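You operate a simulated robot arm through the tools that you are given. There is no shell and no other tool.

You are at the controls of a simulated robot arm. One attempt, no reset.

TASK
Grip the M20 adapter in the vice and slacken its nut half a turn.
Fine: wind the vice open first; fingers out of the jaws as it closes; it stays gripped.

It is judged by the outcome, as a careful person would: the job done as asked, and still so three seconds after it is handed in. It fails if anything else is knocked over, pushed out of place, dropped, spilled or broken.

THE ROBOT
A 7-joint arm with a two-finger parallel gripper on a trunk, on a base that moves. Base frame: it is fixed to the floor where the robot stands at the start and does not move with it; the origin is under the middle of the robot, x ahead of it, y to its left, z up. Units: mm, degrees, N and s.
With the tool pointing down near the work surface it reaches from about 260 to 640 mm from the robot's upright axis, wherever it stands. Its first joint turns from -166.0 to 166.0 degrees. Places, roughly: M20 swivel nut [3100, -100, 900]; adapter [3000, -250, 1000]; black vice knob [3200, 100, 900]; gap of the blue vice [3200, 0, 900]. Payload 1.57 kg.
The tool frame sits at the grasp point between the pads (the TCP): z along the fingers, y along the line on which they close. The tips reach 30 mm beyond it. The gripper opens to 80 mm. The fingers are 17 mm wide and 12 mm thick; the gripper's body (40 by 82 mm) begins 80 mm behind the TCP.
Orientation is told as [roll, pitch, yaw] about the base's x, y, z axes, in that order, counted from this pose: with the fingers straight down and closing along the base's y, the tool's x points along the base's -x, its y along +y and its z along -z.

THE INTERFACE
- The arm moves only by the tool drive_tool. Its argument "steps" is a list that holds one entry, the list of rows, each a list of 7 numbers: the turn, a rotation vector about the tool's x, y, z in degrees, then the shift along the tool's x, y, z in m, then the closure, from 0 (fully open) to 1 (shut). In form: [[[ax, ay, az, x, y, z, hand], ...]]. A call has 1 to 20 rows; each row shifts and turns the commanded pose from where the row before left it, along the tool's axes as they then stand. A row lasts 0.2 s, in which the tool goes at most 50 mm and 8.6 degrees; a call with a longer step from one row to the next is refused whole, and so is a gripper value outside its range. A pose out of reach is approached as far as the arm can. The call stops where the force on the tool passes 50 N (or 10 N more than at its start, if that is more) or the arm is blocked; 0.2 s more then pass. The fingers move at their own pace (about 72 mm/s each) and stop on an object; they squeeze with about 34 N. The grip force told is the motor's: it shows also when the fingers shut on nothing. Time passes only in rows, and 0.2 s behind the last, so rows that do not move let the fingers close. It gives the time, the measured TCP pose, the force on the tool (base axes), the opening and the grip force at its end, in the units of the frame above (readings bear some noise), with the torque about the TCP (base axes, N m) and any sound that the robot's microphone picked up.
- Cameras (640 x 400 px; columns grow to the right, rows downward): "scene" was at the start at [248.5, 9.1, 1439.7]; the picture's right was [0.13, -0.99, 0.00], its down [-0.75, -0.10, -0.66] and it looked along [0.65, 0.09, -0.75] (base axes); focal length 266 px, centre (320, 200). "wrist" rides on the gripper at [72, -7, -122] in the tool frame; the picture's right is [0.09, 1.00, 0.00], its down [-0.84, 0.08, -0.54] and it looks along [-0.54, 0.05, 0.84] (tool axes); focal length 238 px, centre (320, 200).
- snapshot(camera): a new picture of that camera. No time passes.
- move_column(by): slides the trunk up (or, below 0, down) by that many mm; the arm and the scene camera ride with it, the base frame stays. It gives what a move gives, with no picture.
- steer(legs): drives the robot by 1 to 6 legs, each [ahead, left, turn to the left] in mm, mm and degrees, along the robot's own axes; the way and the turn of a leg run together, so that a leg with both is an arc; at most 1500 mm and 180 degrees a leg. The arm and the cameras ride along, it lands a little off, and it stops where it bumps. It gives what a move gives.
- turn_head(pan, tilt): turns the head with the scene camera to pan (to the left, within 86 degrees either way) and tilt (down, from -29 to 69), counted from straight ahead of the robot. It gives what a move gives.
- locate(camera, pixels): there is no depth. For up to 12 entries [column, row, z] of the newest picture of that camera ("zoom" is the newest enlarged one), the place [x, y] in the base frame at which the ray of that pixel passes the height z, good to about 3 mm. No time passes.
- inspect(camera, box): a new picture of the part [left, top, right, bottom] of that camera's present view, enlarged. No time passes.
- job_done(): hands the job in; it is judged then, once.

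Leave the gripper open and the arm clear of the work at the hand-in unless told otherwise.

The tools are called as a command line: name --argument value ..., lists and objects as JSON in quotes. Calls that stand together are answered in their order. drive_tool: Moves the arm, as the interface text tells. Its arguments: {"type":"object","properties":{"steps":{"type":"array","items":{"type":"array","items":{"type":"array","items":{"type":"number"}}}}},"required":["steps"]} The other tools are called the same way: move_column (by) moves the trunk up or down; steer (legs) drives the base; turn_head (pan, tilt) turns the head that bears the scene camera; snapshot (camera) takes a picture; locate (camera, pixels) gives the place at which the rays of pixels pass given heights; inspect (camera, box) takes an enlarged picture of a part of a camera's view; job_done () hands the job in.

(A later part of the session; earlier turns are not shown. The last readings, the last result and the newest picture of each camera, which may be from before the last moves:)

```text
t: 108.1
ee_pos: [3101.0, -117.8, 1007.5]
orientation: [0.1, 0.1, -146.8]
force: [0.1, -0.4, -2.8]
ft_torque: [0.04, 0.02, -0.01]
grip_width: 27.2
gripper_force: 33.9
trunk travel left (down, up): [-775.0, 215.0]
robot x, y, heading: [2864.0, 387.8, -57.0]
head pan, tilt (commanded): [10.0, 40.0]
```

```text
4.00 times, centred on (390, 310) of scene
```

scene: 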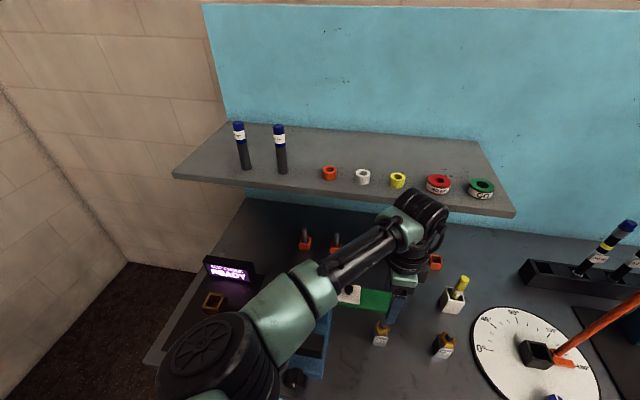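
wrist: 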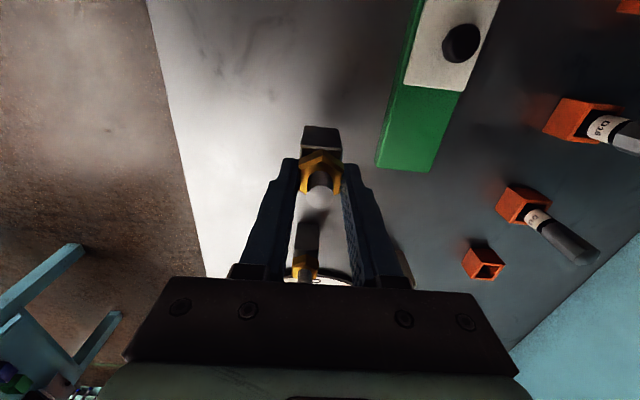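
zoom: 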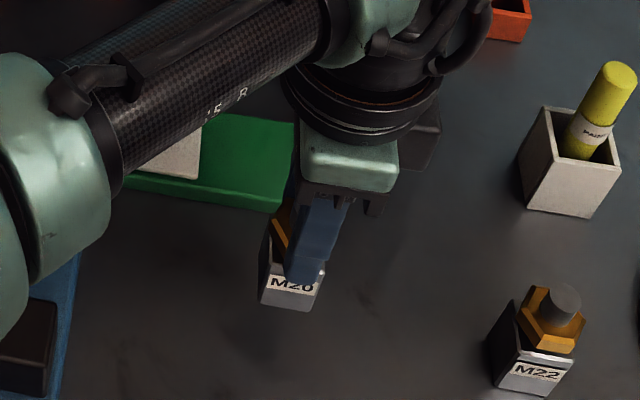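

The adapter hangs straight in the grip (weight ~2.8 N). Its bottom is 83 mm below the TCP. I raise to ~1062 so it clears the jaws (948) and carry it over the gap: 171.7 mm left, 16.5 mm toward me.

drive_tool --steps '[[[0, 0, 0, 0, 0, -0.018, 1], [0, 0, 0, 0, 0, -0.018, 1], [0, 0, 0, 0, 0, -0.019, 1], [0, 0, 0, 0.0286, -0.00275, 0, 1], [0, 0, 0, 0.0286, -0.00275, 0, 1], [0, 0, 0, 0.0286, -0.00275, 0, 1], [0, 0, 0, 0.0286, -0.00275, 0, 1], [0, 0, 0, 0.0286, -0.00275, 0, 1], [0, 0, 0, 0.0286, -0.00275, 0, 1], [0, 0, 0, 0, 0, 0, 1]]]'

snapshot --camera "wrist"

snapshot --camera "scene"

```text
t: 110.3
ee_pos: [3235.0, -10.9, 1064.0]
orientation: [0.2, 0.2, -146.9]
force: [-1.0, -0.8, -3.2]
ft_torque: [-0.02, 0.01, 0.01]
grip_width: 26.9
gripper_force: 34.1
trunk travel left (down, up): [-775.0, 215.0]
robot x, y, heading: [2865.0, 386.7, -57.4]
head pan, tilt (commanded): [10.0, 40.0]
```

```text
taken
```

wrist: 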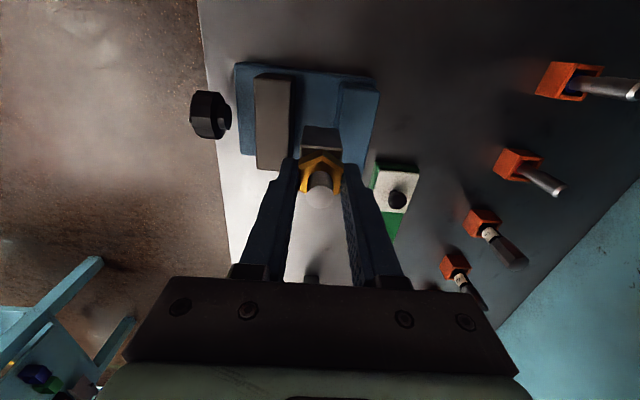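

```text
taken
```

scene: 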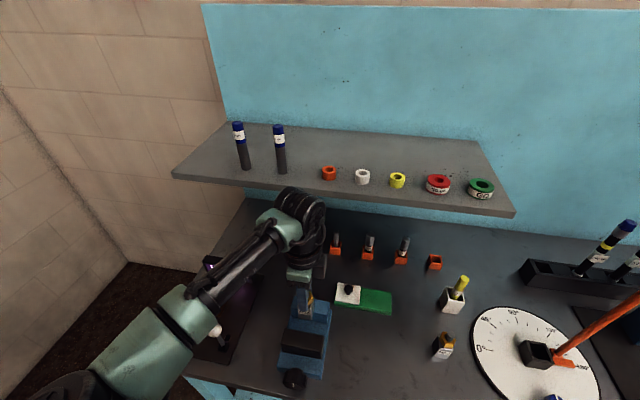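

Over the gap at depth 1775, lateral 2705. I enlarge both views to verify the fit before lowering.

inspect --camera "wrist" --box '[230, 55, 400, 205]'

inspect --camera "scene" --box '[260, 260, 360, 390]'

```text
2.67 times, centred on (315, 130) of wrist
```

zoom: 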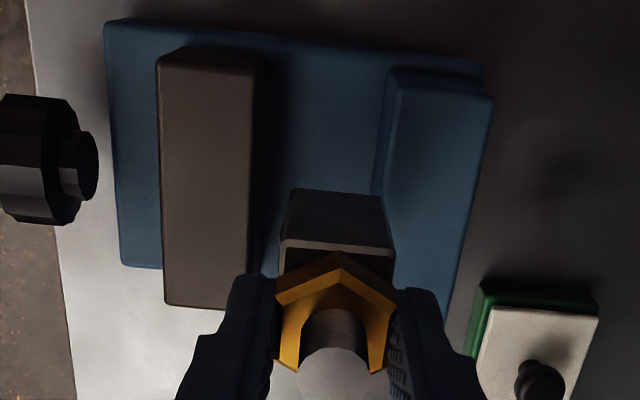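

```text
3.08 times, centred on (310, 325) of scene
```

zoom: 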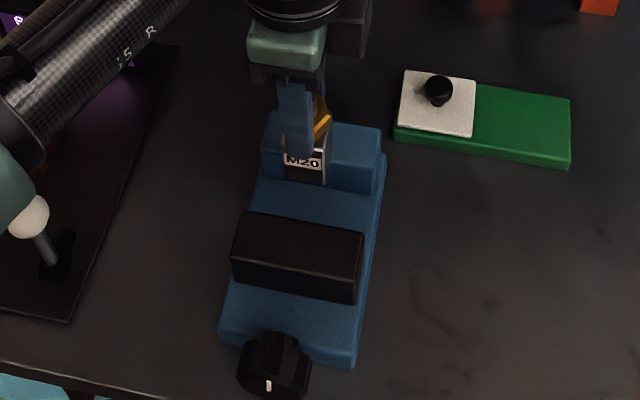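

I locate the block's lower edges (z 981) against the jaw edges (z 948) in the wrist picture.

locate --camera "wrist" --pixels '[[303.8, 126.3, 981], [338.6, 128.1, 981], [291.4, 82.1, 948], [288.8, 170.4, 948], [343.8, 88.1, 948], [339.3, 128.1, 948]]'

```text
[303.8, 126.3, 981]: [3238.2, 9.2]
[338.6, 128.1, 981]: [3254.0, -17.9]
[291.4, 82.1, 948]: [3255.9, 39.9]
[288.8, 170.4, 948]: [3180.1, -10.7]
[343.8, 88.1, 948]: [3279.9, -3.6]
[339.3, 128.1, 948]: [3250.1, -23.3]
```

Block spans depth 1760–1792, fixed jaw face at 1794: I shift 2.5 mm toward me for clearance, then lower 58 mm, to ~18 mm above the expected seat.

drive_tool --steps '[[[0, 0, 0, 0, -0.0025, 0, 1], [0, 0, 0, 0, 0, 0.0145, 1], [0, 0, 0, 0, 0, 0.0145, 1], [0, 0, 0, 0, 0, 0.0145, 1], [0, 0, 0, 0, 0, 0.0145, 1], [0, 0, 0, 0, 0, 0, 1]]]'

inspect --camera "wrist" --box '[230, 55, 400, 205]'

inspect --camera "scene" --box '[260, 260, 360, 390]'

```text
t: 111.7
ee_pos: [3233.9, -6.9, 1003.9]
orientation: [0.2, 0.0, -146.9]
force: [1.2, 0.0, -3.1]
ft_torque: [0.0, 0.01, -0.02]
grip_width: 26.9
gripper_force: 34.3
trunk travel left (down, up): [-775.0, 215.0]
robot x, y, heading: [2864.5, 388.5, -57.1]
head pan, tilt (commanded): [10.0, 40.0]
```

```text
2.67 times, centred on (315, 130) of wrist
```

zoom: 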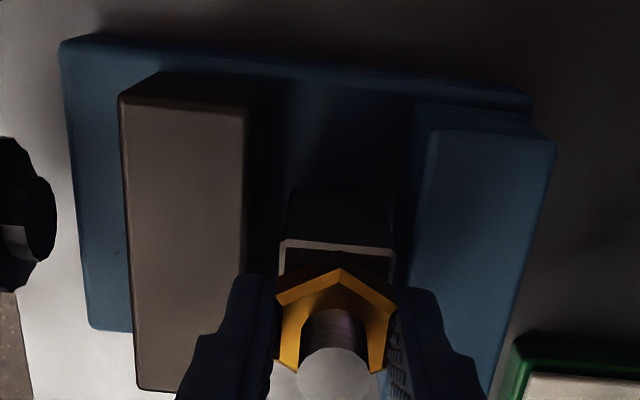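

```text
3.08 times, centred on (310, 325) of scene
```

zoom: 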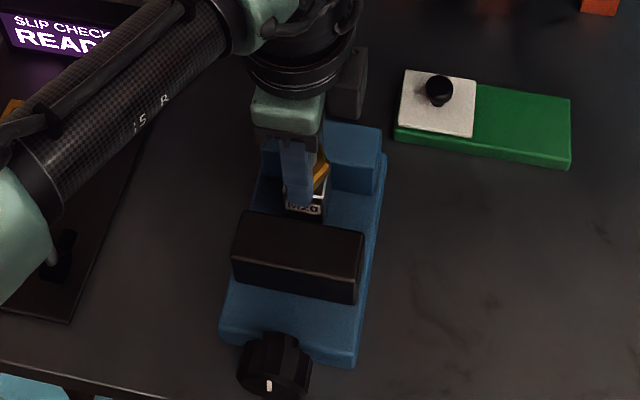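

The block is descending cleanly into the gap. I check the forearm's distance to the white-ball lever at the left before going lower.

snapshot --camera "scene"

snapshot --camera "wrist"

```text
taken
```

scene: 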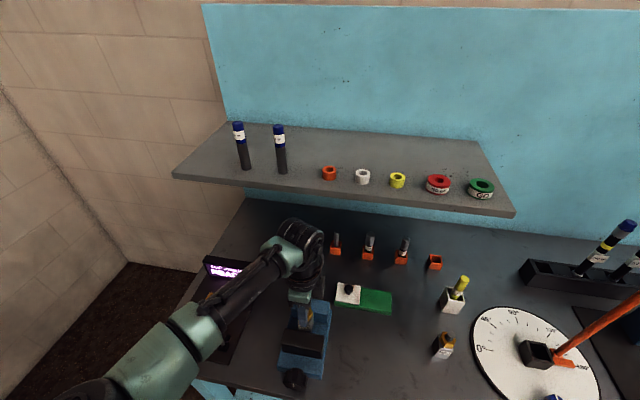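

```text
taken
```

wrist: 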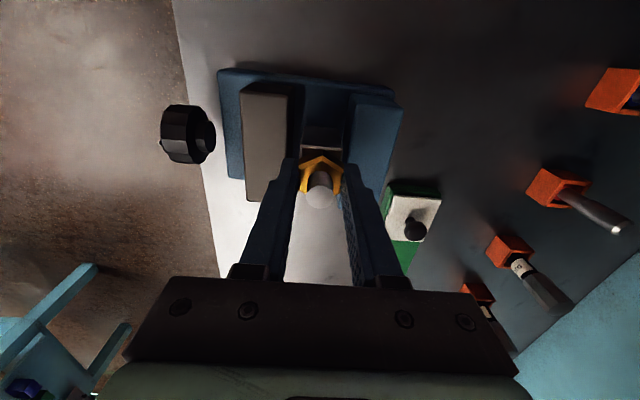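

The forearm runs roughly level at z≈1200, well above the lever ball (~1010). I lower 11 mm more, then in small steps feel for the bed.

drive_tool --steps '[[[0, 0, 0, 0, 0, 0.004, 1], [0, 0, 0, 0, 0, 0.004, 1], [0, 0, 0, 0, 0, 0.003, 1], [0, 0, 0, 0, 0, 0, 1]]]'

```text
t: 112.7
ee_pos: [3233.4, -5.3, 993.8]
orientation: [0.2, 0.0, -146.9]
force: [0.2, 0.7, -3.2]
ft_torque: [0.01, -0.01, 0.01]
grip_width: 27.0
gripper_force: 33.9
trunk travel left (down, up): [-775.0, 215.0]
robot x, y, heading: [2865.8, 386.7, -57.3]
head pan, tilt (commanded): [10.0, 40.0]
```

No contact at 993.8. I go on in 1.5 mm steps.

drive_tool --steps '[[[0, 0, 0, 0, 0, 0.0015, 1], [0, 0, 0, 0, 0, 0.0015, 1], [0, 0, 0, 0, 0, 0.0015, 1], [0, 0, 0, 0, 0, 0, 1]]]'

```text
t: 113.7
ee_pos: [3232.4, -7.9, 992.2]
orientation: [0.5, 0.1, -146.9]
force: [1.8, 1.7, 22.0]
ft_torque: [0.16, 0.15, -0.02]
grip_width: 27.1
gripper_force: 34.1
trunk travel left (down, up): [-775.0, 215.0]
robot x, y, heading: [2863.0, 385.2, -57.2]
head pan, tilt (commanded): [10.0, 40.0]
```

Contact: +22 N at z 992 (seat at ~909). I ease up 1.5 mm and look before releasing.

drive_tool --steps '[[[0, 0, 0, 0, 0, -0.0015, 1], [0, 0, 0, 0, 0, 0, 1]]]'

inspect --camera "wrist" --box '[230, 55, 400, 205]'

inspect --camera "scene" --box '[270, 280, 350, 380]'

```text
t: 114.3
ee_pos: [3232.3, -7.0, 992.6]
orientation: [0.3, 0.1, -146.9]
force: [3.1, -1.8, 20.1]
ft_torque: [0.03, -0.06, 0.02]
grip_width: 26.8
gripper_force: 34.2
trunk travel left (down, up): [-775.0, 215.0]
robot x, y, heading: [2867.7, 387.2, -57.1]
head pan, tilt (commanded): [10.0, 40.0]
```

```text
2.67 times, centred on (315, 130) of wrist
```

zoom: 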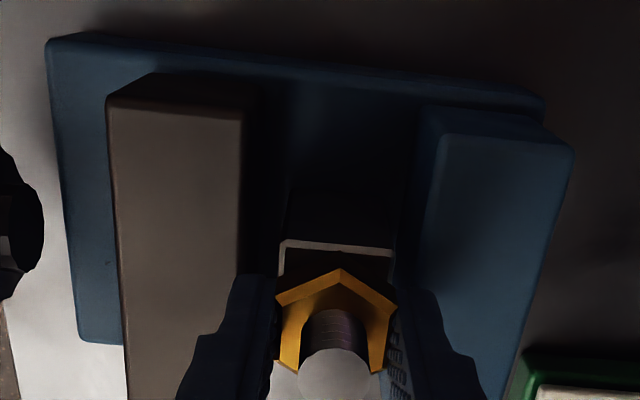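

```text
4.00 times, centred on (310, 330) of scene
```

zoom: 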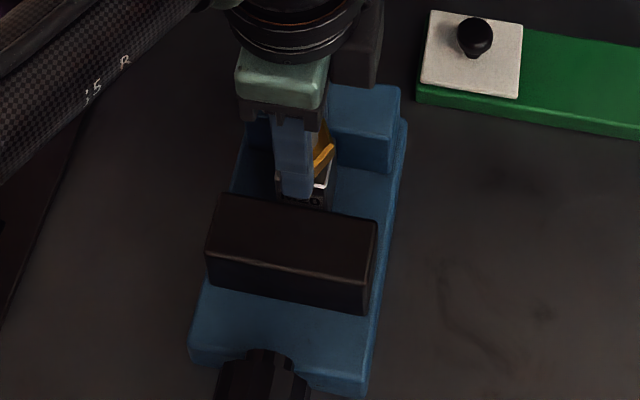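

Still 20 N; I raise another 1 mm and read again.

drive_tool --steps '[[[0, 0, 0, 0, 0, -0.001, 1], [0, 0, 0, 0, 0, 0, 1]]]'

```text
t: 114.9
ee_pos: [3233.4, -6.3, 992.2]
orientation: [0.2, 0.1, -146.8]
force: [5.1, -2.3, 13.2]
ft_torque: [-0.05, -0.21, -0.01]
grip_width: 27.0
gripper_force: 34.0
trunk travel left (down, up): [-775.0, 215.0]
robot x, y, heading: [2865.6, 388.5, -57.5]
head pan, tilt (commanded): [10.0, 40.0]
```

It falls as I rise (~7 N/mm). Another 1.5 mm brings it near zero; then I open the fingers to 56 mm.

drive_tool --steps '[[[0, 0, 0, 0, 0, -0.0015, 1], [0, 0, 0, 0, 0, 0, 1]]]'

```text
t: 115.5
ee_pos: [3232.3, -7.7, 992.1]
orientation: [0.0, 0.0, -146.9]
force: [1.5, 0.4, 0.9]
ft_torque: [0.0, -0.11, 0.0]
grip_width: 27.1
gripper_force: 34.5
trunk travel left (down, up): [-775.0, 215.0]
robot x, y, heading: [2869.3, 383.7, -57.1]
head pan, tilt (commanded): [10.0, 40.0]
```

Force is near zero, the adapter stands on the bed. I open the fingers and rise 90 mm.

drive_tool --steps '[[[0, 0, 0, 0, 0, 0, 0.4], [0, 0, 0, 0, 0, 0, 0.3], [0, 0, 0, 0, 0, 0, 0.3], [0, 0, 0, 0, 0, -0.01, 0.3], [0, 0, 0, 0, 0, -0.02, 0.3], [0, 0, 0, 0, 0, -0.03, 0.3], [0, 0, 0, 0, 0, -0.03, 0.3]]]'

inspect --camera "wrist" --box '[230, 55, 400, 205]'

inspect --camera "scene" --box '[270, 280, 350, 380]'

```text
t: 117.1
ee_pos: [3233.7, -6.8, 1085.7]
orientation: [0.2, 0.2, -146.7]
force: [0.8, -0.2, 0.7]
ft_torque: [0.01, 0.0, -0.01]
grip_width: 55.9
gripper_force: 0.0
trunk travel left (down, up): [-775.0, 215.0]
robot x, y, heading: [2866.4, 383.8, -56.9]
head pan, tilt (commanded): [10.0, 40.0]
```

```text
2.67 times, centred on (315, 130) of wrist
```

zoom: 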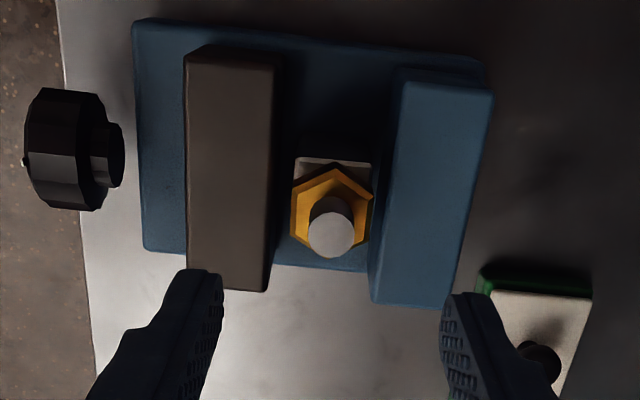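

```text
4.00 times, centred on (310, 330) of scene
```

zoom: 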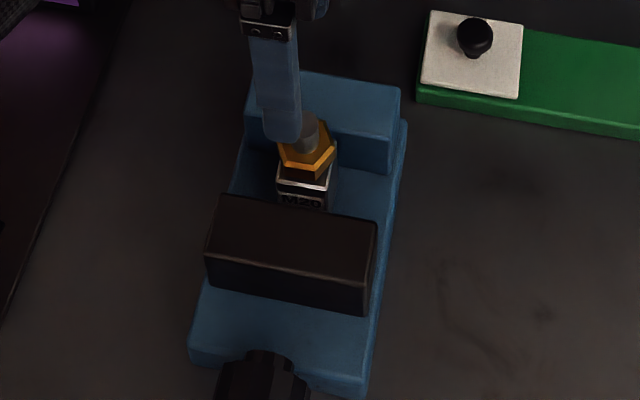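

The M20 adapter stands upright in the gap between the jaws, free of the hand. Now I back the robot off 190 mm for closing the vice.

steer --legs '[[-190, 0, 0]]'

drive_tool --steps '[[[0, 0, -8.6, 0, 0, 0, 0], [0, 0, -8.6, 0, 0, 0, 0], [0, 0, -8.6, 0, 0, 0, 0], [0, 0, -8.6, 0, 0, 0, 0], [0, 0, -8.6, 0, 0, 0, 0], [0, 0, -8.6, 0, 0, 0, 0], [0, 0, -8.6, 0, 0, 0, 0], [0, 0, -8.6, 0, 0, 0, 0], [0, 0, -8.6, 0, 0, 0, 0], [0, 0, -8.6, 0, 0, 0, 0], [0, 0, -4, 0, 0, 0, 0]]]'

```text
t: 118.7
ee_pos: [3130.1, 152.2, 1084.7]
orientation: [0.1, 0.0, -146.8]
force: [0.4, 0.2, -0.1]
ft_torque: [0.02, -0.02, 0.0]
grip_width: 55.9
gripper_force: 0.0
trunk travel left (down, up): [-775.0, 215.0]
robot x, y, heading: [2764.7, 545.2, -56.9]
head pan, tilt (commanded): [10.0, 40.0]
```

```text
t: 121.1
ee_pos: [3130.3, 152.4, 1085.6]
orientation: [-0.1, -0.2, -56.7]
force: [-0.6, -0.2, -0.3]
ft_torque: [-0.03, 0.01, -0.01]
grip_width: 80.1
gripper_force: 0.0
trunk travel left (down, up): [-775.0, 215.0]
robot x, y, heading: [2761.8, 543.2, -56.7]
head pan, tilt (commanded): [10.0, 40.0]
```

Now I pull the tool 170 mm toward me, then swing it up to horizontal along an arc about the wrist, in two stages to check.

drive_tool --steps '[[[0, 0, 0, 0.034, 0, 0, 0], [0, 0, 0, 0.034, 0, 0, 0], [0, 0, 0, 0.034, 0, 0, 0], [0, 0, 0, 0.034, 0, 0, 0], [0, 0, 0, 0.034, 0, 0, 0], [0, -8.2, 0, -0.0286, 0, 0, 0], [0, -8.2, 0, -0.0286, 0, 0, 0], [0, -8.2, 0, -0.0286, 0, 0, 0], [0, -8.2, 0, -0.0286, 0, 0, 0], [0, 0, 0, 0, 0, 0, 0]]]'

```text
t: 123.3
ee_pos: [3097.3, 201.0, 1109.6]
orientation: [0.1, -33.1, -56.9]
force: [0.0, -0.1, -1.1]
ft_torque: [0.0, -0.04, 0.0]
grip_width: 79.9
gripper_force: 0.1
trunk travel left (down, up): [-775.0, 215.0]
robot x, y, heading: [2761.0, 543.6, -57.0]
head pan, tilt (commanded): [10.0, 40.0]
```

Good. I finish the swing to horizontal.

drive_tool --steps '[[[0, -8.2, 0, -0.0286, 0, 0, 0], [0, -8.2, 0, -0.0286, 0, 0, 0], [0, -8.2, 0, -0.0286, 0, 0, 0], [0, -8.2, 0, -0.0286, 0, 0, 0], [0, -8.2, 0, -0.0286, 0, 0, 0], [0, -8.2, 0, -0.0286, 0, 0, 0], [0, -8.0, 0, -0.028, 0, 0, 0], [0, 0, 0, 0, 0, 0, 0]]]'

snapshot --camera "scene"

```text
t: 125.1
ee_pos: [3153.9, 114.4, 1271.7]
orientation: [171.2, -89.7, 132.0]
force: [-0.5, 0.0, 0.0]
ft_torque: [0.01, 0.01, -0.05]
grip_width: 79.8
gripper_force: 0.1
trunk travel left (down, up): [-775.0, 215.0]
robot x, y, heading: [2763.5, 546.5, -57.0]
head pan, tilt (commanded): [10.0, 40.0]
```

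```text
taken
```

scene: 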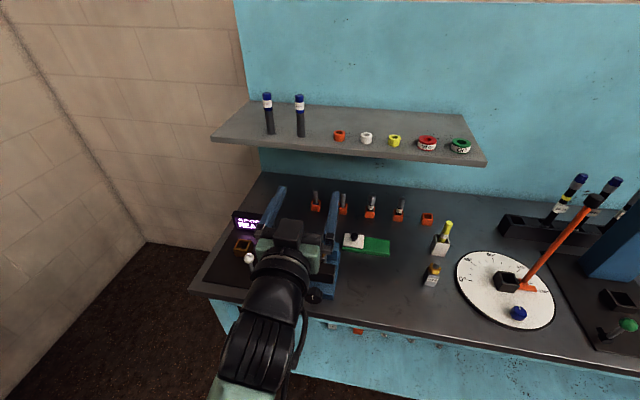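

Horizontal again at lateral 2705.5. I draw back 50 mm so the tips are in front of the bench edge, then lower the trunk 343 mm to knob height.

drive_tool --steps '[[[0, 0, 0, 0, 0, -0.025, 0], [0, 0, 0, 0, 0, -0.025, 0], [0, 0, 0, 0, 0, 0, 0]]]'

move_column --by -343

inspect --camera "scene" --box '[240, 80, 400, 220]'

```text
t: 125.9
ee_pos: [3126.6, 156.0, 1269.3]
orientation: [167.4, -89.7, 135.8]
force: [-0.2, -0.4, 0.0]
ft_torque: [-0.01, -0.01, 0.02]
grip_width: 80.0
gripper_force: 0.0
trunk travel left (down, up): [-775.0, 215.0]
robot x, y, heading: [2763.1, 543.6, -57.0]
head pan, tilt (commanded): [10.0, 40.0]
```

```text
t: 129.2
ee_pos: [3126.8, 154.9, 926.5]
orientation: [167.1, -89.8, 136.1]
force: [0.4, 0.1, 0.1]
ft_torque: [0.02, -0.02, 0.0]
grip_width: 79.7
gripper_force: 0.0
trunk travel left (down, up): [-432.0, 558.0]
robot x, y, heading: [2763.6, 544.0, -57.2]
head pan, tilt (commanded): [10.0, 40.0]
```

```text
2.86 times, centred on (320, 150) of scene
```

zoom: 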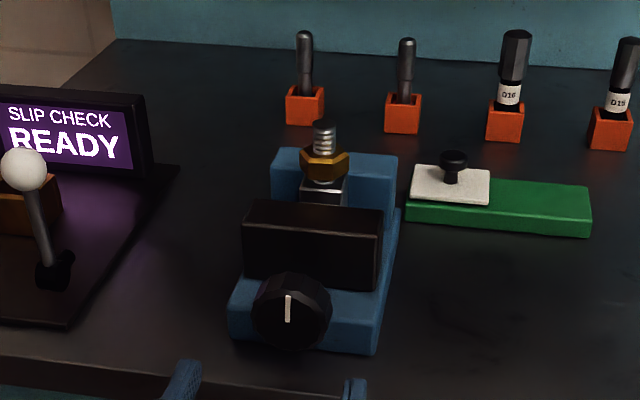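

The picture shows M20 in the gap and the knob pointer up. I raise 2.5 mm, advance 63 mm so the fingers straddle the knob, and close on it.

drive_tool --steps '[[[0, 0, 0, -0.0025, 0, 0.015, 0], [0, 0, 0, 0, 0, 0.016, 0], [0, 0, 0, 0, 0, 0.016, 0], [0, 0, 0, 0, 0, 0.016, 0], [0, 0, 0, 0, 0, 0, 0.3], [0, 0, 0, 0, 0, 0, 1], [0, 0, 0, 0, 0, 0, 1], [0, 0, 0, 0, 0, 0, 1]]]'

inspect --camera "scene" --box '[260, 80, 380, 200]'

```text
t: 131.1
ee_pos: [3160.9, 104.2, 929.6]
orientation: [169.7, -89.8, 133.5]
force: [4.8, -1.8, 1.8]
ft_torque: [0.16, 0.11, -0.79]
grip_width: 47.4
gripper_force: 45.2
trunk travel left (down, up): [-432.0, 558.0]
robot x, y, heading: [2763.7, 545.7, -57.2]
head pan, tilt (commanded): [10.0, 40.0]
```

```text
3.33 times, centred on (320, 140) of scene
```

zoom: 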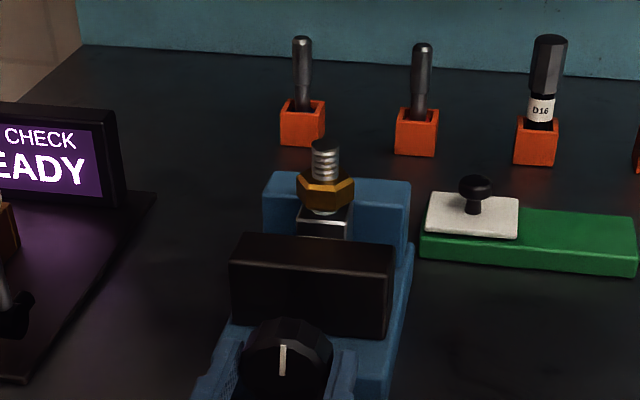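

Gripped. I turn clockwise 172° to bring the jaw in.

drive_tool --steps '[[[0, 0, 8.6, 0, 0, 0, 1], [0, 0, 8.6, 0, 0, 0, 1], [0, 0, 8.6, 0, 0, 0, 1], [0, 0, 8.6, 0, 0, 0, 1], [0, 0, 8.6, 0, 0, 0, 1], [0, 0, 8.6, 0, 0, 0, 1], [0, 0, 8.6, 0, 0, 0, 1], [0, 0, 8.6, 0, 0, 0, 1], [0, 0, 8.6, 0, 0, 0, 1], [0, 0, 8.6, 0, 0, 0, 1], [0, 0, 8.6, 0, 0, 0, 1], [0, 0, 8.6, 0, 0, 0, 1], [0, 0, 8.6, 0, 0, 0, 1], [0, 0, 8.6, 0, 0, 0, 1], [0, 0, 8.6, 0, 0, 0, 1], [0, 0, 8.6, 0, 0, 0, 1], [0, 0, 8.6, 0, 0, 0, 1], [0, 0, 8.6, 0, 0, 0, 1], [0, 0, 8.6, 0, 0, 0, 1], [0, 0, 8.6, 0, 0, 0, 1]]]'

inspect --camera "scene" --box '[260, 80, 380, 200]'

```text
t: 135.2
ee_pos: [3161.4, 102.8, 928.4]
orientation: [89.7, 82.2, -147.2]
force: [-3.3, 10.0, -18.7]
ft_torque: [-0.28, -0.15, -0.7]
grip_width: 47.8
gripper_force: 45.5
trunk travel left (down, up): [-432.0, 558.0]
robot x, y, heading: [2763.4, 544.5, -57.1]
head pan, tilt (commanded): [10.0, 40.0]
```

```text
3.33 times, centred on (320, 140) of scene
```

zoom: 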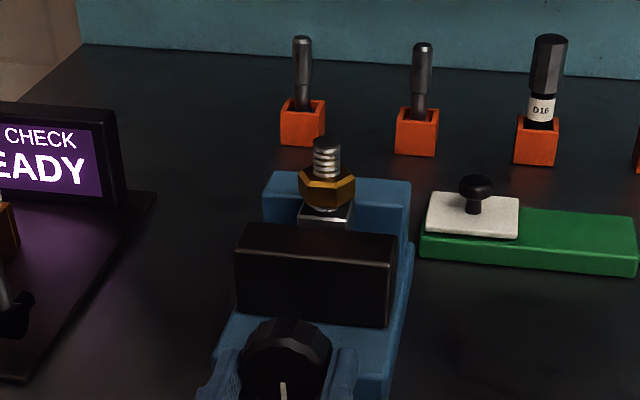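

The pointer now points down: half a turn closed, and the jaw nears the block. I release, withdraw 62 mm, roll back and regrip.

drive_tool --steps '[[[0, 0, 0, 0, 0, 0, 0], [0, 0, 0, 0, 0, 0, 0], [0, 0, 0, 0, 0, -0.02, 0], [0, 0, 0, 0, 0, -0.02, 0], [0, 0, 0, 0, 0, -0.022, 0], [0, 0, 0, 0, 0, 0, 0]]]'

drive_tool --steps '[[[0, 0, -8.6, 0, 0, 0, 0], [0, 0, -8.6, 0, 0, 0, 0], [0, 0, -8.6, 0, 0, 0, 0], [0, 0, -8.6, 0, 0, 0, 0], [0, 0, -8.6, 0, 0, 0, 0], [0, 0, -8.6, 0, 0, 0, 0], [0, 0, -8.6, 0, 0, 0, 0], [0, 0, -8.6, 0, 0, 0, 0], [0, 0, -8.6, 0, 0, 0, 0], [0, 0, -8.6, 0, 0, 0, 0], [0, 0, -8.6, 0, 0, 0, 0], [0, 0, -8.6, 0, 0, 0, 0], [0, 0, -8.6, 0, 0, 0, 0], [0, 0, -8.6, 0, 0, 0, 0], [0, 0, -8.6, 0, 0, 0, 0], [0, 0, -8.6, 0, 0, 0, 0], [0, 0, -8.6, 0, 0, 0, 0], [0, 0, -8.6, 0, 0, 0, 0], [0, 0, -8.6, 0, 0, 0, 0], [0, 0, -8.6, 0, 0, 0, 0]]]'

inspect --camera "scene" --box '[260, 80, 380, 200]'

```text
t: 136.7
ee_pos: [3125.6, 154.0, 928.5]
orientation: [91.4, 82.0, -145.4]
force: [0.1, -0.4, -0.2]
ft_torque: [-0.01, 0.03, -0.04]
grip_width: 80.1
gripper_force: 0.1
trunk travel left (down, up): [-432.0, 558.0]
robot x, y, heading: [2765.3, 544.4, -57.3]
head pan, tilt (commanded): [10.0, 40.0]
```

```text
t: 140.8
ee_pos: [3126.4, 155.5, 927.9]
orientation: [-144.2, -89.8, 87.3]
force: [0.0, -0.5, -0.2]
ft_torque: [-0.04, 0.01, 0.01]
grip_width: 79.8
gripper_force: 0.0
trunk travel left (down, up): [-432.0, 558.0]
robot x, y, heading: [2762.1, 544.6, -57.0]
head pan, tilt (commanded): [10.0, 40.0]
```

```text
3.33 times, centred on (320, 140) of scene
```

zoom: 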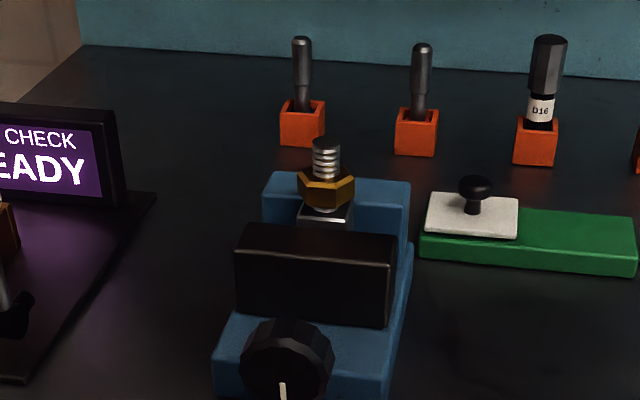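

Regrip: advance 62 mm, close, and turn clockwise 86° first, watching the torque.

drive_tool --steps '[[[0, 0, 0, 0, 0, 0.02, 0], [0, 0, 0, 0, 0, 0.02, 0], [0, 0, 0, 0, 0, 0.022, 0], [0, 0, 0, 0, 0, 0, 0.3], [0, 0, 0, 0, 0, 0, 1], [0, 0, 0, 0, 0, 0, 1], [0, 0, 0, 0, 0, 0, 1]]]'

drive_tool --steps '[[[0, 0, 8.6, 0, 0, 0, 1], [0, 0, 8.6, 0, 0, 0, 1], [0, 0, 8.6, 0, 0, 0, 1], [0, 0, 8.6, 0, 0, 0, 1], [0, 0, 8.6, 0, 0, 0, 1], [0, 0, 8.6, 0, 0, 0, 1], [0, 0, 8.6, 0, 0, 0, 1], [0, 0, 8.6, 0, 0, 0, 1]]]'

inspect --camera "scene" --box '[260, 80, 380, 200]'

```text
t: 142.4
ee_pos: [3161.5, 103.5, 929.7]
orientation: [178.3, -89.7, 125.0]
force: [7.2, 0.4, 2.5]
ft_torque: [0.22, 0.14, -0.57]
grip_width: 47.8
gripper_force: 44.9
trunk travel left (down, up): [-432.0, 558.0]
robot x, y, heading: [2763.2, 542.9, -57.1]
head pan, tilt (commanded): [10.0, 40.0]
```

```text
t: 144.2
ee_pos: [3160.4, 103.4, 929.4]
orientation: [90.0, -21.1, -147.0]
force: [6.3, -1.3, 1.9]
ft_torque: [0.0, 0.37, -1.11]
grip_width: 47.7
gripper_force: 44.8
trunk travel left (down, up): [-432.0, 558.0]
robot x, y, heading: [2762.8, 544.9, -57.1]
head pan, tilt (commanded): [10.0, 40.0]
```

```text
3.33 times, centred on (320, 140) of scene
```

zoom: 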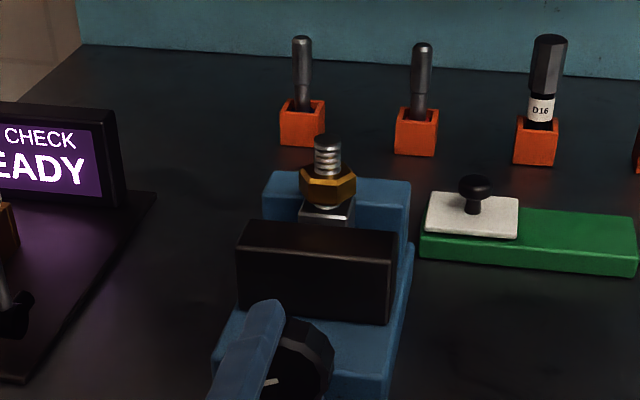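

A reaction of ~0.3 N·m about the axis appears; the jaw is now pushing the block back. I continue clockwise in smaller portions.

drive_tool --steps '[[[0, 0, 8, 0, 0, 0, 1], [0, 0, 8, 0, 0, 0, 1], [0, 0, 8, 0, 0, 0, 1], [0, 0, 0, 0, 0, 0, 1]]]'

inspect --camera "scene" --box '[260, 80, 380, 200]'

```text
t: 145.2
ee_pos: [3160.9, 103.3, 927.1]
orientation: [89.9, 2.8, -146.9]
force: [-3.7, 1.2, -6.5]
ft_torque: [-0.74, 0.16, -0.17]
grip_width: 46.8
gripper_force: 45.6
trunk travel left (down, up): [-432.0, 558.0]
robot x, y, heading: [2762.9, 543.9, -57.2]
head pan, tilt (commanded): [10.0, 40.0]
```

```text
3.33 times, centred on (320, 140) of scene
```

zoom: 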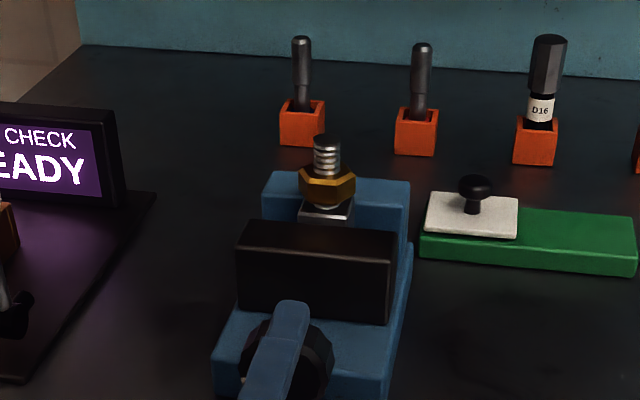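

Torque now ~0.54 N·m and rising: the jaws are taking hold. I continue another 24°.

drive_tool --steps '[[[0, 0, 8, 0, 0, 0, 1], [0, 0, 8, 0, 0, 0, 1], [0, 0, 8, 0, 0, 0, 1], [0, 0, 0, 0, 0, 0, 1]]]'

inspect --camera "scene" --box '[260, 80, 380, 200]'

```text
t: 146.2
ee_pos: [3160.3, 103.4, 926.1]
orientation: [89.9, 26.9, -146.9]
force: [-7.0, 3.7, -13.4]
ft_torque: [-0.82, 0.55, -0.48]
grip_width: 46.8
gripper_force: 45.3
trunk travel left (down, up): [-432.0, 558.0]
robot x, y, heading: [2760.1, 542.4, -57.0]
head pan, tilt (commanded): [10.0, 40.0]
```

```text
3.33 times, centred on (320, 140) of scene
```

zoom: 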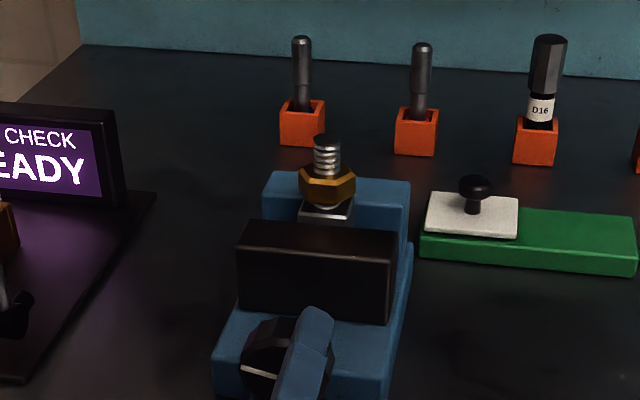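

The pointer is now at ~9-10 o'clock and torque is ~0.9 N·m. I turn a bit further to tighten to what the fingers can hold.

drive_tool --steps '[[[0, 0, 8, 0, 0, 0, 1], [0, 0, 8, 0, 0, 0, 1], [0, 0, 8, 0, 0, 0, 1], [0, 0, 0, 0, 0, 0, 1]]]'

inspect --camera "scene" --box '[260, 80, 380, 200]'

```text
t: 147.2
ee_pos: [3161.5, 103.8, 930.1]
orientation: [90.5, 50.9, -146.2]
force: [6.2, -0.6, -7.3]
ft_torque: [-1.12, 0.18, 0.0]
grip_width: 47.1
gripper_force: 44.5
trunk travel left (down, up): [-432.0, 558.0]
robot x, y, heading: [2762.6, 542.2, -57.1]
head pan, tilt (commanded): [10.0, 40.0]
```

```text
3.33 times, centred on (320, 140) of scene
```

zoom: 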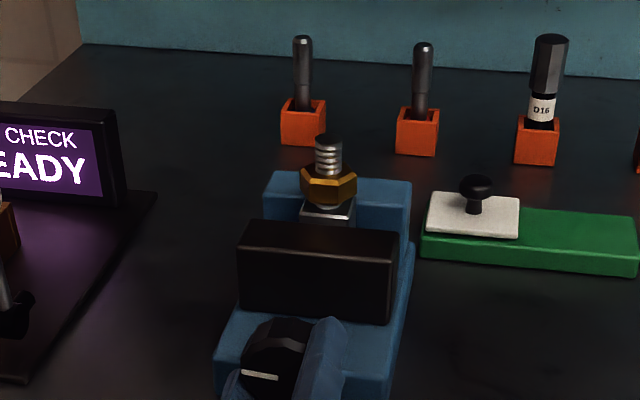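

The pointer no longer moves: the knob is tight and the fingers merely slip (~0.8–0.9 N·m). I open the fingers moderately and withdraw.

drive_tool --steps '[[[0, 0, 0, 0, 0, 0, 0.25], [0, 0, 0, 0, 0, 0, 0.25], [0, 0, 0, 0, 0, -0.02, 0.25], [0, 0, 0, 0, 0, -0.02, 0.25], [0, 0, 0, 0, 0, -0.025, 0.25], [0, 0, 0, 0, 0, 0, 0.25]]]'

inspect --camera "scene" --box '[275, 95, 365, 185]'

```text
t: 148.7
ee_pos: [3123.9, 159.4, 928.2]
orientation: [90.2, 50.8, -146.6]
force: [1.2, -0.1, -0.2]
ft_torque: [0.01, -0.02, -0.01]
grip_width: 60.0
gripper_force: 0.0
trunk travel left (down, up): [-432.0, 558.0]
robot x, y, heading: [2763.4, 545.8, -57.0]
head pan, tilt (commanded): [10.0, 40.0]
```

```text
4.44 times, centred on (320, 140) of scene
```

zoom: 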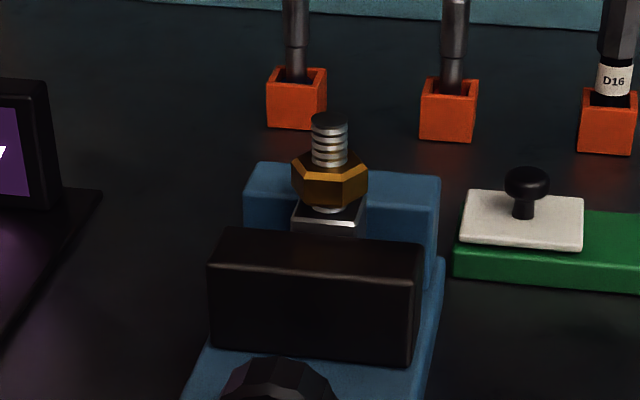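

The adapter stands in the closed vice with its nut above the jaws. I roll the hand back to camera-down, raise the trunk 343 mm, and then swing the tool back down by the reverse arc.

drive_tool --steps '[[[0, 0, -8.3, 0, 0, 0, 0], [0, 0, -8.3, 0, 0, 0, 0], [0, 0, -8.3, 0, 0, 0, 0], [0, 0, -8.3, 0, 0, 0, 0], [0, 0, -8.3, 0, 0, 0, 0], [0, 0, -8.3, 0, 0, 0, 0], [0, 0, -8.3, 0, 0, 0, 0], [0, 0, -8.3, 0, 0, 0, 0], [0, 0, -8.3, 0, 0, 0, 0], [0, 0, -8.3, 0, 0, 0, 0], [0, 0, -8.3, 0, 0, 0, 0], [0, 0, -8.3, 0, 0, 0, 0], [0, 0, -8.3, 0, 0, 0, 0], [0, 0, -8.3, 0, 0, 0, 0], [0, 0, -8.3, 0, 0, 0, 0], [0, 0, -8.3, 0, 0, 0, 0], [0, 0, -8.0, 0, 0, 0, 0], [0, 0, 0, 0, 0, 0, 0]]]'

move_column --by 343

drive_tool --steps '[[[0, 0, 0, 0, 0, 0.025, 0], [0, 0, 0, 0, 0, 0.025, 0], [0, 8.2, 0, 0.0286, 0, 0, 0], [0, 8.2, 0, 0.0286, 0, 0, 0], [0, 8.2, 0, 0.0286, 0, 0, 0], [0, 8.2, 0, 0.0286, 0, 0, 0], [0, 8.2, 0, 0.0286, 0, 0, 0], [0, 8.2, 0, 0.0286, 0, 0, 0], [0, 0, 0, 0, 0, 0, 0]]]'

```text
t: 152.4
ee_pos: [3124.3, 157.3, 929.5]
orientation: [-159.2, -89.9, 102.2]
force: [0.2, 0.0, 0.8]
ft_torque: [0.01, -0.01, -0.03]
grip_width: 80.0
gripper_force: 0.1
trunk travel left (down, up): [-432.0, 558.0]
robot x, y, heading: [2762.4, 546.1, -57.2]
head pan, tilt (commanded): [10.0, 40.0]
```

```text
t: 155.8
ee_pos: [3123.8, 157.0, 1271.7]
orientation: [166.3, -89.9, 136.9]
force: [0.4, -0.4, 1.0]
ft_torque: [0.0, -0.01, -0.02]
grip_width: 79.6
gripper_force: 0.0
trunk travel left (down, up): [-775.0, 215.0]
robot x, y, heading: [2764.2, 542.1, -57.1]
head pan, tilt (commanded): [10.0, 40.0]
```

```text
t: 157.8
ee_pos: [3121.0, 165.7, 1117.9]
orientation: [0.2, -40.9, -56.9]
force: [-0.6, -0.5, 0.2]
ft_torque: [-0.01, 0.01, 0.02]
grip_width: 79.9
gripper_force: 0.1
trunk travel left (down, up): [-775.0, 215.0]
robot x, y, heading: [2764.2, 542.0, -57.1]
head pan, tilt (commanded): [10.0, 40.0]
```

The swing goes smoothly. I finish it to pointing straight down.

drive_tool --steps '[[[0, 8.2, 0, 0.0286, 0, 0, 0], [0, 8.2, 0, 0.0286, 0, 0, 0], [0, 8.2, 0, 0.0286, 0, 0, 0], [0, 8.2, 0, 0.0286, 0, 0, 0], [0, 8.1, 0, 0.0286, 0, 0, 0], [0, 0, 0, 0, 0, 0, 0]]]'

```text
t: 159.2
ee_pos: [3081.7, 222.1, 1069.5]
orientation: [0.1, -16.4, -56.8]
force: [-0.3, -0.1, 0.5]
ft_torque: [-0.01, -0.01, 0.0]
grip_width: 79.9
gripper_force: 0.0
out of reach, approached as far as the arm can: row 4, 5
trunk travel left (down, up): [-775.0, 215.0]
robot x, y, heading: [2765.1, 547.3, -57.1]
head pan, tilt (commanded): [10.0, 40.0]
```

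It stopped short at 16° of pitch (a limit). I move slightly down/forward and then finish the rotation.

drive_tool --steps '[[[0, 0, 0, -0.02, 0, 0.02, 0], [0, 0, 0, -0.02, 0, 0.02, 0], [0, 5.5, 0, 0, 0, 0, 0], [0, 5.5, 0, 0, 0, 0, 0], [0, 5.4, 0, 0, 0, 0, 0], [0, 0, 0, 0, 0, 0, 0]]]'

```text
t: 160.6
ee_pos: [3108.9, 182.8, 1041.4]
orientation: [0.0, -5.4, -56.8]
force: [-0.7, -0.6, 0.4]
ft_torque: [0.0, 0.02, 0.02]
grip_width: 80.1
gripper_force: 0.0
out of reach, approached as far as the arm can: row 5
trunk travel left (down, up): [-775.0, 215.0]
robot x, y, heading: [2760.9, 546.8, -57.0]
head pan, tilt (commanded): [10.0, 40.0]
```

Still 5.4° of pitch left; I go 30 mm further forward and 20 mm down, then straighten.

drive_tool --steps '[[[0, 0, 0, -0.02, 0, 0.01, 0], [0, 0, 0, -0.02, 0, 0.01, 0], [0, 2.7, 0, 0, 0, 0, 0], [0, 2.7, 0, 0, 0, 0, 0], [0, 0, 0, 0, 0, 0, 0]]]'

snapshot --camera "scene"

```text
t: 161.8
ee_pos: [3132.5, 148.6, 1025.4]
orientation: [0.2, 0.0, -56.8]
force: [0.4, -0.6, 0.7]
ft_torque: [0.01, 0.03, -0.01]
grip_width: 80.3
gripper_force: 0.0
trunk travel left (down, up): [-775.0, 215.0]
robot x, y, heading: [2761.5, 544.9, -57.3]
head pan, tilt (commanded): [10.0, 40.0]
```

```text
taken
```

scene: 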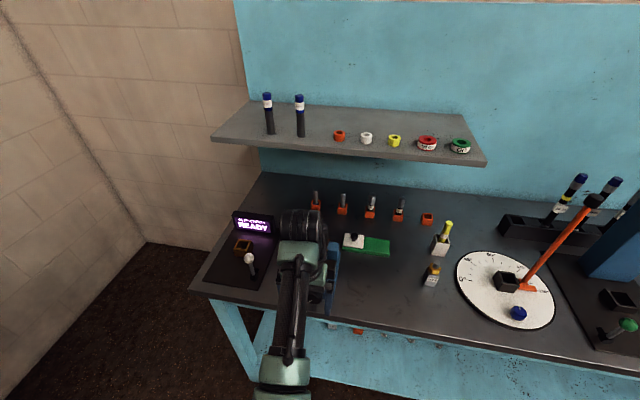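

Tool is straight down now. I raise the trunk 70 mm so the tips clear the stud (~995), then drive back up 190 mm.

move_column --by 70

steer --legs '[[190, 0, 0]]'

inspect --camera "wrist" --box '[230, 40, 410, 200]'

```text
t: 162.9
ee_pos: [3131.2, 147.0, 1097.2]
orientation: [0.0, 0.0, -56.7]
force: [-0.3, -0.5, -0.9]
ft_torque: [-0.01, -0.01, 0.01]
grip_width: 80.0
gripper_force: 0.1
trunk travel left (down, up): [-845.0, 145.0]
robot x, y, heading: [2761.4, 545.2, -57.1]
head pan, tilt (commanded): [10.0, 40.0]
```

```text
t: 164.5
ee_pos: [3236.6, -14.1, 1096.9]
orientation: [0.1, 0.0, -56.6]
force: [0.1, 0.7, 0.2]
ft_torque: [-0.01, -0.02, 0.01]
grip_width: 80.0
gripper_force: 0.1
trunk travel left (down, up): [-845.0, 145.0]
robot x, y, heading: [2867.4, 380.9, -56.9]
head pan, tilt (commanded): [10.0, 40.0]
```

```text
2.50 times, centred on (320, 120) of wrist
```

zoom: 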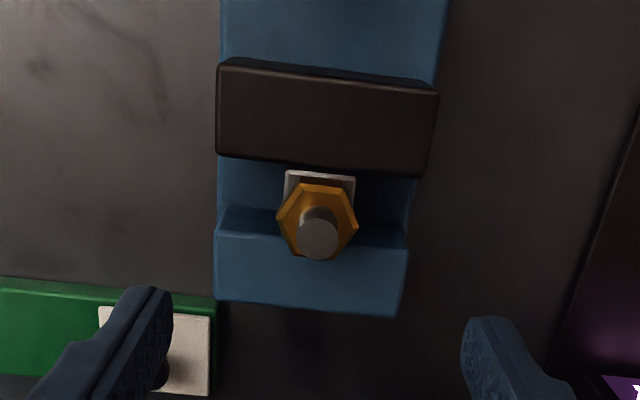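

The adapter is held between the jaws, nut above them. I locate the jaw edges and nut here, then turn the tool +90° to put the fingers front/back.

locate --camera "zoom" --pixels '[[218, 155, 948], [428, 178, 948], [216, 236, 948], [406, 249, 948], [320, 238, 993], [286, 171, 957], [355, 178, 957]]'

drive_tool --steps '[[[0, 0, 8.6, 0, 0, 0, 0.3], [0, 0, 8.6, 0, 0, 0, 0.3], [0, 0, 8.6, 0, 0, 0, 0.3], [0, 0, 8.6, 0, 0, 0, 0.3], [0, 0, 8.6, 0, 0, 0, 0.3], [0, 0, 8.6, 0, 0, 0, 0.3], [0, 0, 8.6, 0, 0, 0, 0.3], [0, 0, 8.6, 0, 0, 0, 0.3], [0, 0, 8.6, 0, 0, 0, 0.3], [0, 0, 8.6, 0, 0, 0, 0.3], [0, 0, 4.4, 0, 0, 0, 0.3], [0, 0, 0, 0, 0, 0, 0.3]]]'

inspect --camera "wrist" --box '[230, 40, 410, 200]'

```text
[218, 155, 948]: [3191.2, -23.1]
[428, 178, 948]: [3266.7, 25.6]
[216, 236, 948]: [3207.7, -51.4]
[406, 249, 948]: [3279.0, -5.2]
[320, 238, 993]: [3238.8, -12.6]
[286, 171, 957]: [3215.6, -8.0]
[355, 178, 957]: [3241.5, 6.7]
```

```text
t: 167.1
ee_pos: [3237.0, -13.1, 1097.0]
orientation: [0.0, 0.0, -147.2]
force: [0.1, 0.1, -1.2]
ft_torque: [0.0, 0.02, 0.0]
grip_width: 56.1
gripper_force: 0.0
trunk travel left (down, up): [-845.0, 145.0]
robot x, y, heading: [2864.4, 383.2, -57.2]
head pan, tilt (commanded): [10.0, 40.0]
```

```text
2.50 times, centred on (320, 120) of wrist
```

zoom: 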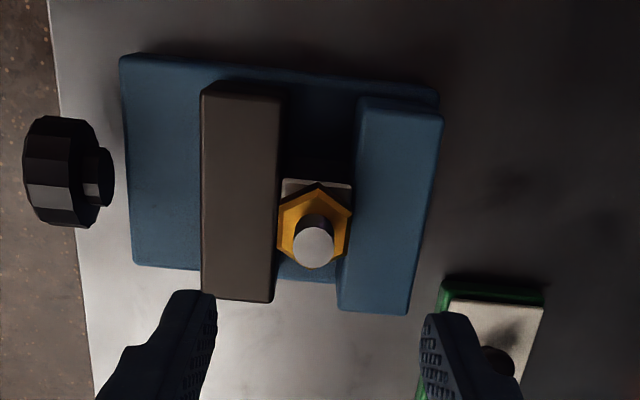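

The adapter is held between the jaws on both sides. I check the stud's center against the tool axis in this view.

locate --camera "zoom" --pixels '[[313, 243, 995], [313, 243, 1000], [313, 243, 990], [278, 228, 972], [350, 231, 972]]'

```text
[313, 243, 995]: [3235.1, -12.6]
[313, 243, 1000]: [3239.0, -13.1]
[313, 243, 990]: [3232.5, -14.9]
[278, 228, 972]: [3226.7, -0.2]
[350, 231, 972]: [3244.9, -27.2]
```

Nut center and tool axis agree (depth 1778). I descend 80 mm with fingers at 56 mm, then check.

drive_tool --steps '[[[0, 0, 0, 0, 0, 0.02, 0.3], [0, 0, 0, 0, 0, 0.02, 0.3], [0, 0, 0, 0, 0, 0.02, 0.3], [0, 0, 0, 0, 0, 0.02, 0.3], [0, 0, 0, 0, 0, 0, 0.3]]]'

inspect --camera "wrist" --box '[240, 70, 400, 210]'

```text
t: 168.3
ee_pos: [3237.5, -12.3, 1015.1]
orientation: [0.0, 0.1, -147.3]
force: [0.7, -0.2, -0.2]
ft_torque: [0.01, 0.01, 0.04]
grip_width: 55.8
gripper_force: 0.1
trunk travel left (down, up): [-845.0, 145.0]
robot x, y, heading: [2870.5, 384.3, -56.9]
head pan, tilt (commanded): [10.0, 40.0]
```

```text
2.86 times, centred on (320, 140) of wrist
```

zoom: 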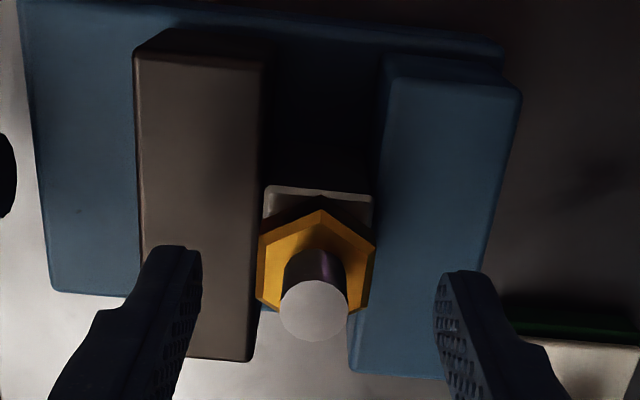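

Centered (fingers' mid 318, nut mid 316). I descend the last 23 mm and close on the flats.

drive_tool --steps '[[[0, 0, 0, 0, 0, 0.008, 0.3], [0, 0, 0, 0, 0, 0.008, 0.3], [0, 0, 0, 0, 0, 0.007, 0.3], [0, 0, 0, 0, 0, 0, 0.3]]]'

drive_tool --steps '[[[0, 0, 0, 0, 0, 0, 0.5], [0, 0, 0, 0, 0, 0, 0.6], [0, 0, 0, 0, 0, 0, 1], [0, 0, 0, 0, 0, 0, 1], [0, 0, 0, 0, 0, 0, 1]]]'

inspect --camera "wrist" --box '[240, 70, 400, 210]'

```text
t: 169.3
ee_pos: [3237.2, -13.9, 993.8]
orientation: [0.1, 0.2, -147.1]
force: [0.8, -0.3, -1.1]
ft_torque: [-0.03, 0.02, -0.01]
grip_width: 56.1
gripper_force: 0.1
trunk travel left (down, up): [-845.0, 145.0]
robot x, y, heading: [2868.8, 382.8, -56.9]
head pan, tilt (commanded): [10.0, 40.0]
```

```text
t: 170.5
ee_pos: [3235.7, -12.0, 992.3]
orientation: [0.0, 0.1, -147.2]
force: [-4.8, 6.3, 0.1]
ft_torque: [0.23, 0.18, -0.05]
grip_width: 27.0
gripper_force: 34.1
trunk travel left (down, up): [-845.0, 145.0]
robot x, y, heading: [2869.6, 384.0, -57.0]
head pan, tilt (commanded): [10.0, 40.0]
```

```text
2.86 times, centred on (320, 140) of wrist
```

zoom: 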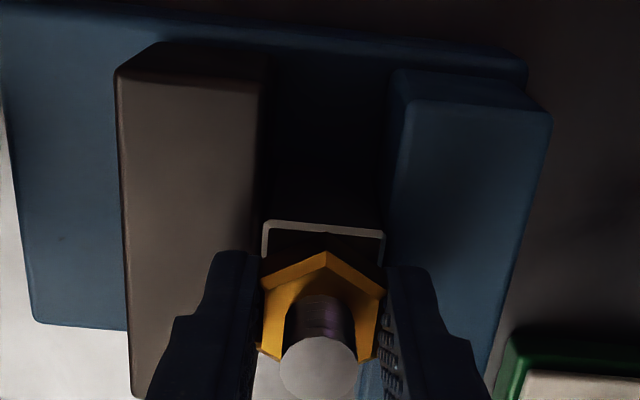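

Gripped at 27.0 mm; a steady 8 N reaction shows the adapter is held fast by the vice. I relieve 0.6 mm and start slackening: counter-clockwise from above (negative about the tool axis), 15° first.

drive_tool --steps '[[[0, 0, 0, 0, -0.0006, 0, 1], [0, 0, -5, 0, 0, 0, 1], [0, 0, -5, 0, 0, 0, 1], [0, 0, -5, 0, 0, 0, 1], [0, 0, 0, 0, 0, 0, 1]]]'

inspect --camera "wrist" --box '[240, 70, 400, 210]'

inspect --camera "scene" --box '[260, 270, 360, 390]'

```text
t: 171.7
ee_pos: [3236.6, -10.8, 992.6]
orientation: [-0.2, 0.1, -132.0]
force: [-7.4, 10.5, -4.0]
ft_torque: [0.43, 0.26, -0.05]
grip_width: 27.1
gripper_force: 34.1
trunk travel left (down, up): [-845.0, 145.0]
robot x, y, heading: [2869.3, 382.1, -57.1]
head pan, tilt (commanded): [10.0, 40.0]
```

```text
2.86 times, centred on (320, 140) of wrist
```

zoom: 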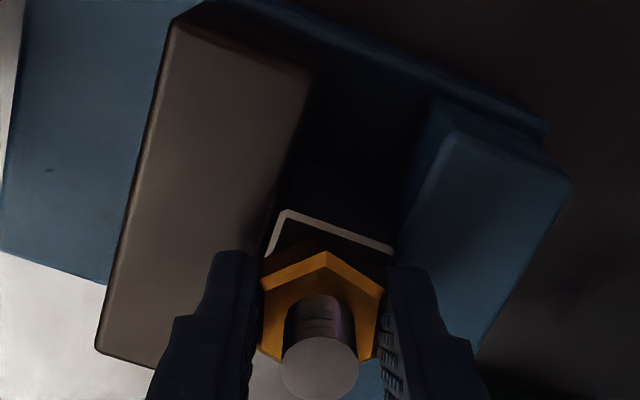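

```text
3.33 times, centred on (310, 330) of scene
```

zoom: 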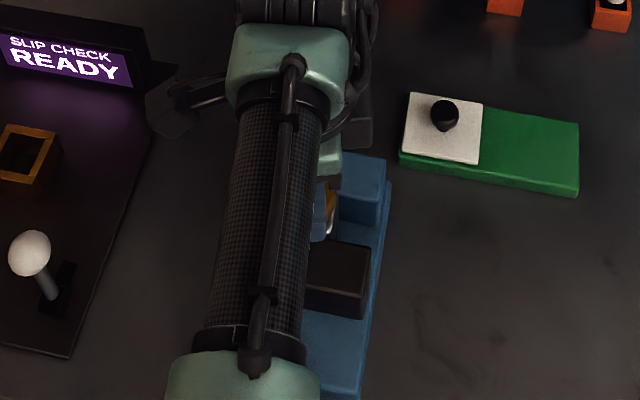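

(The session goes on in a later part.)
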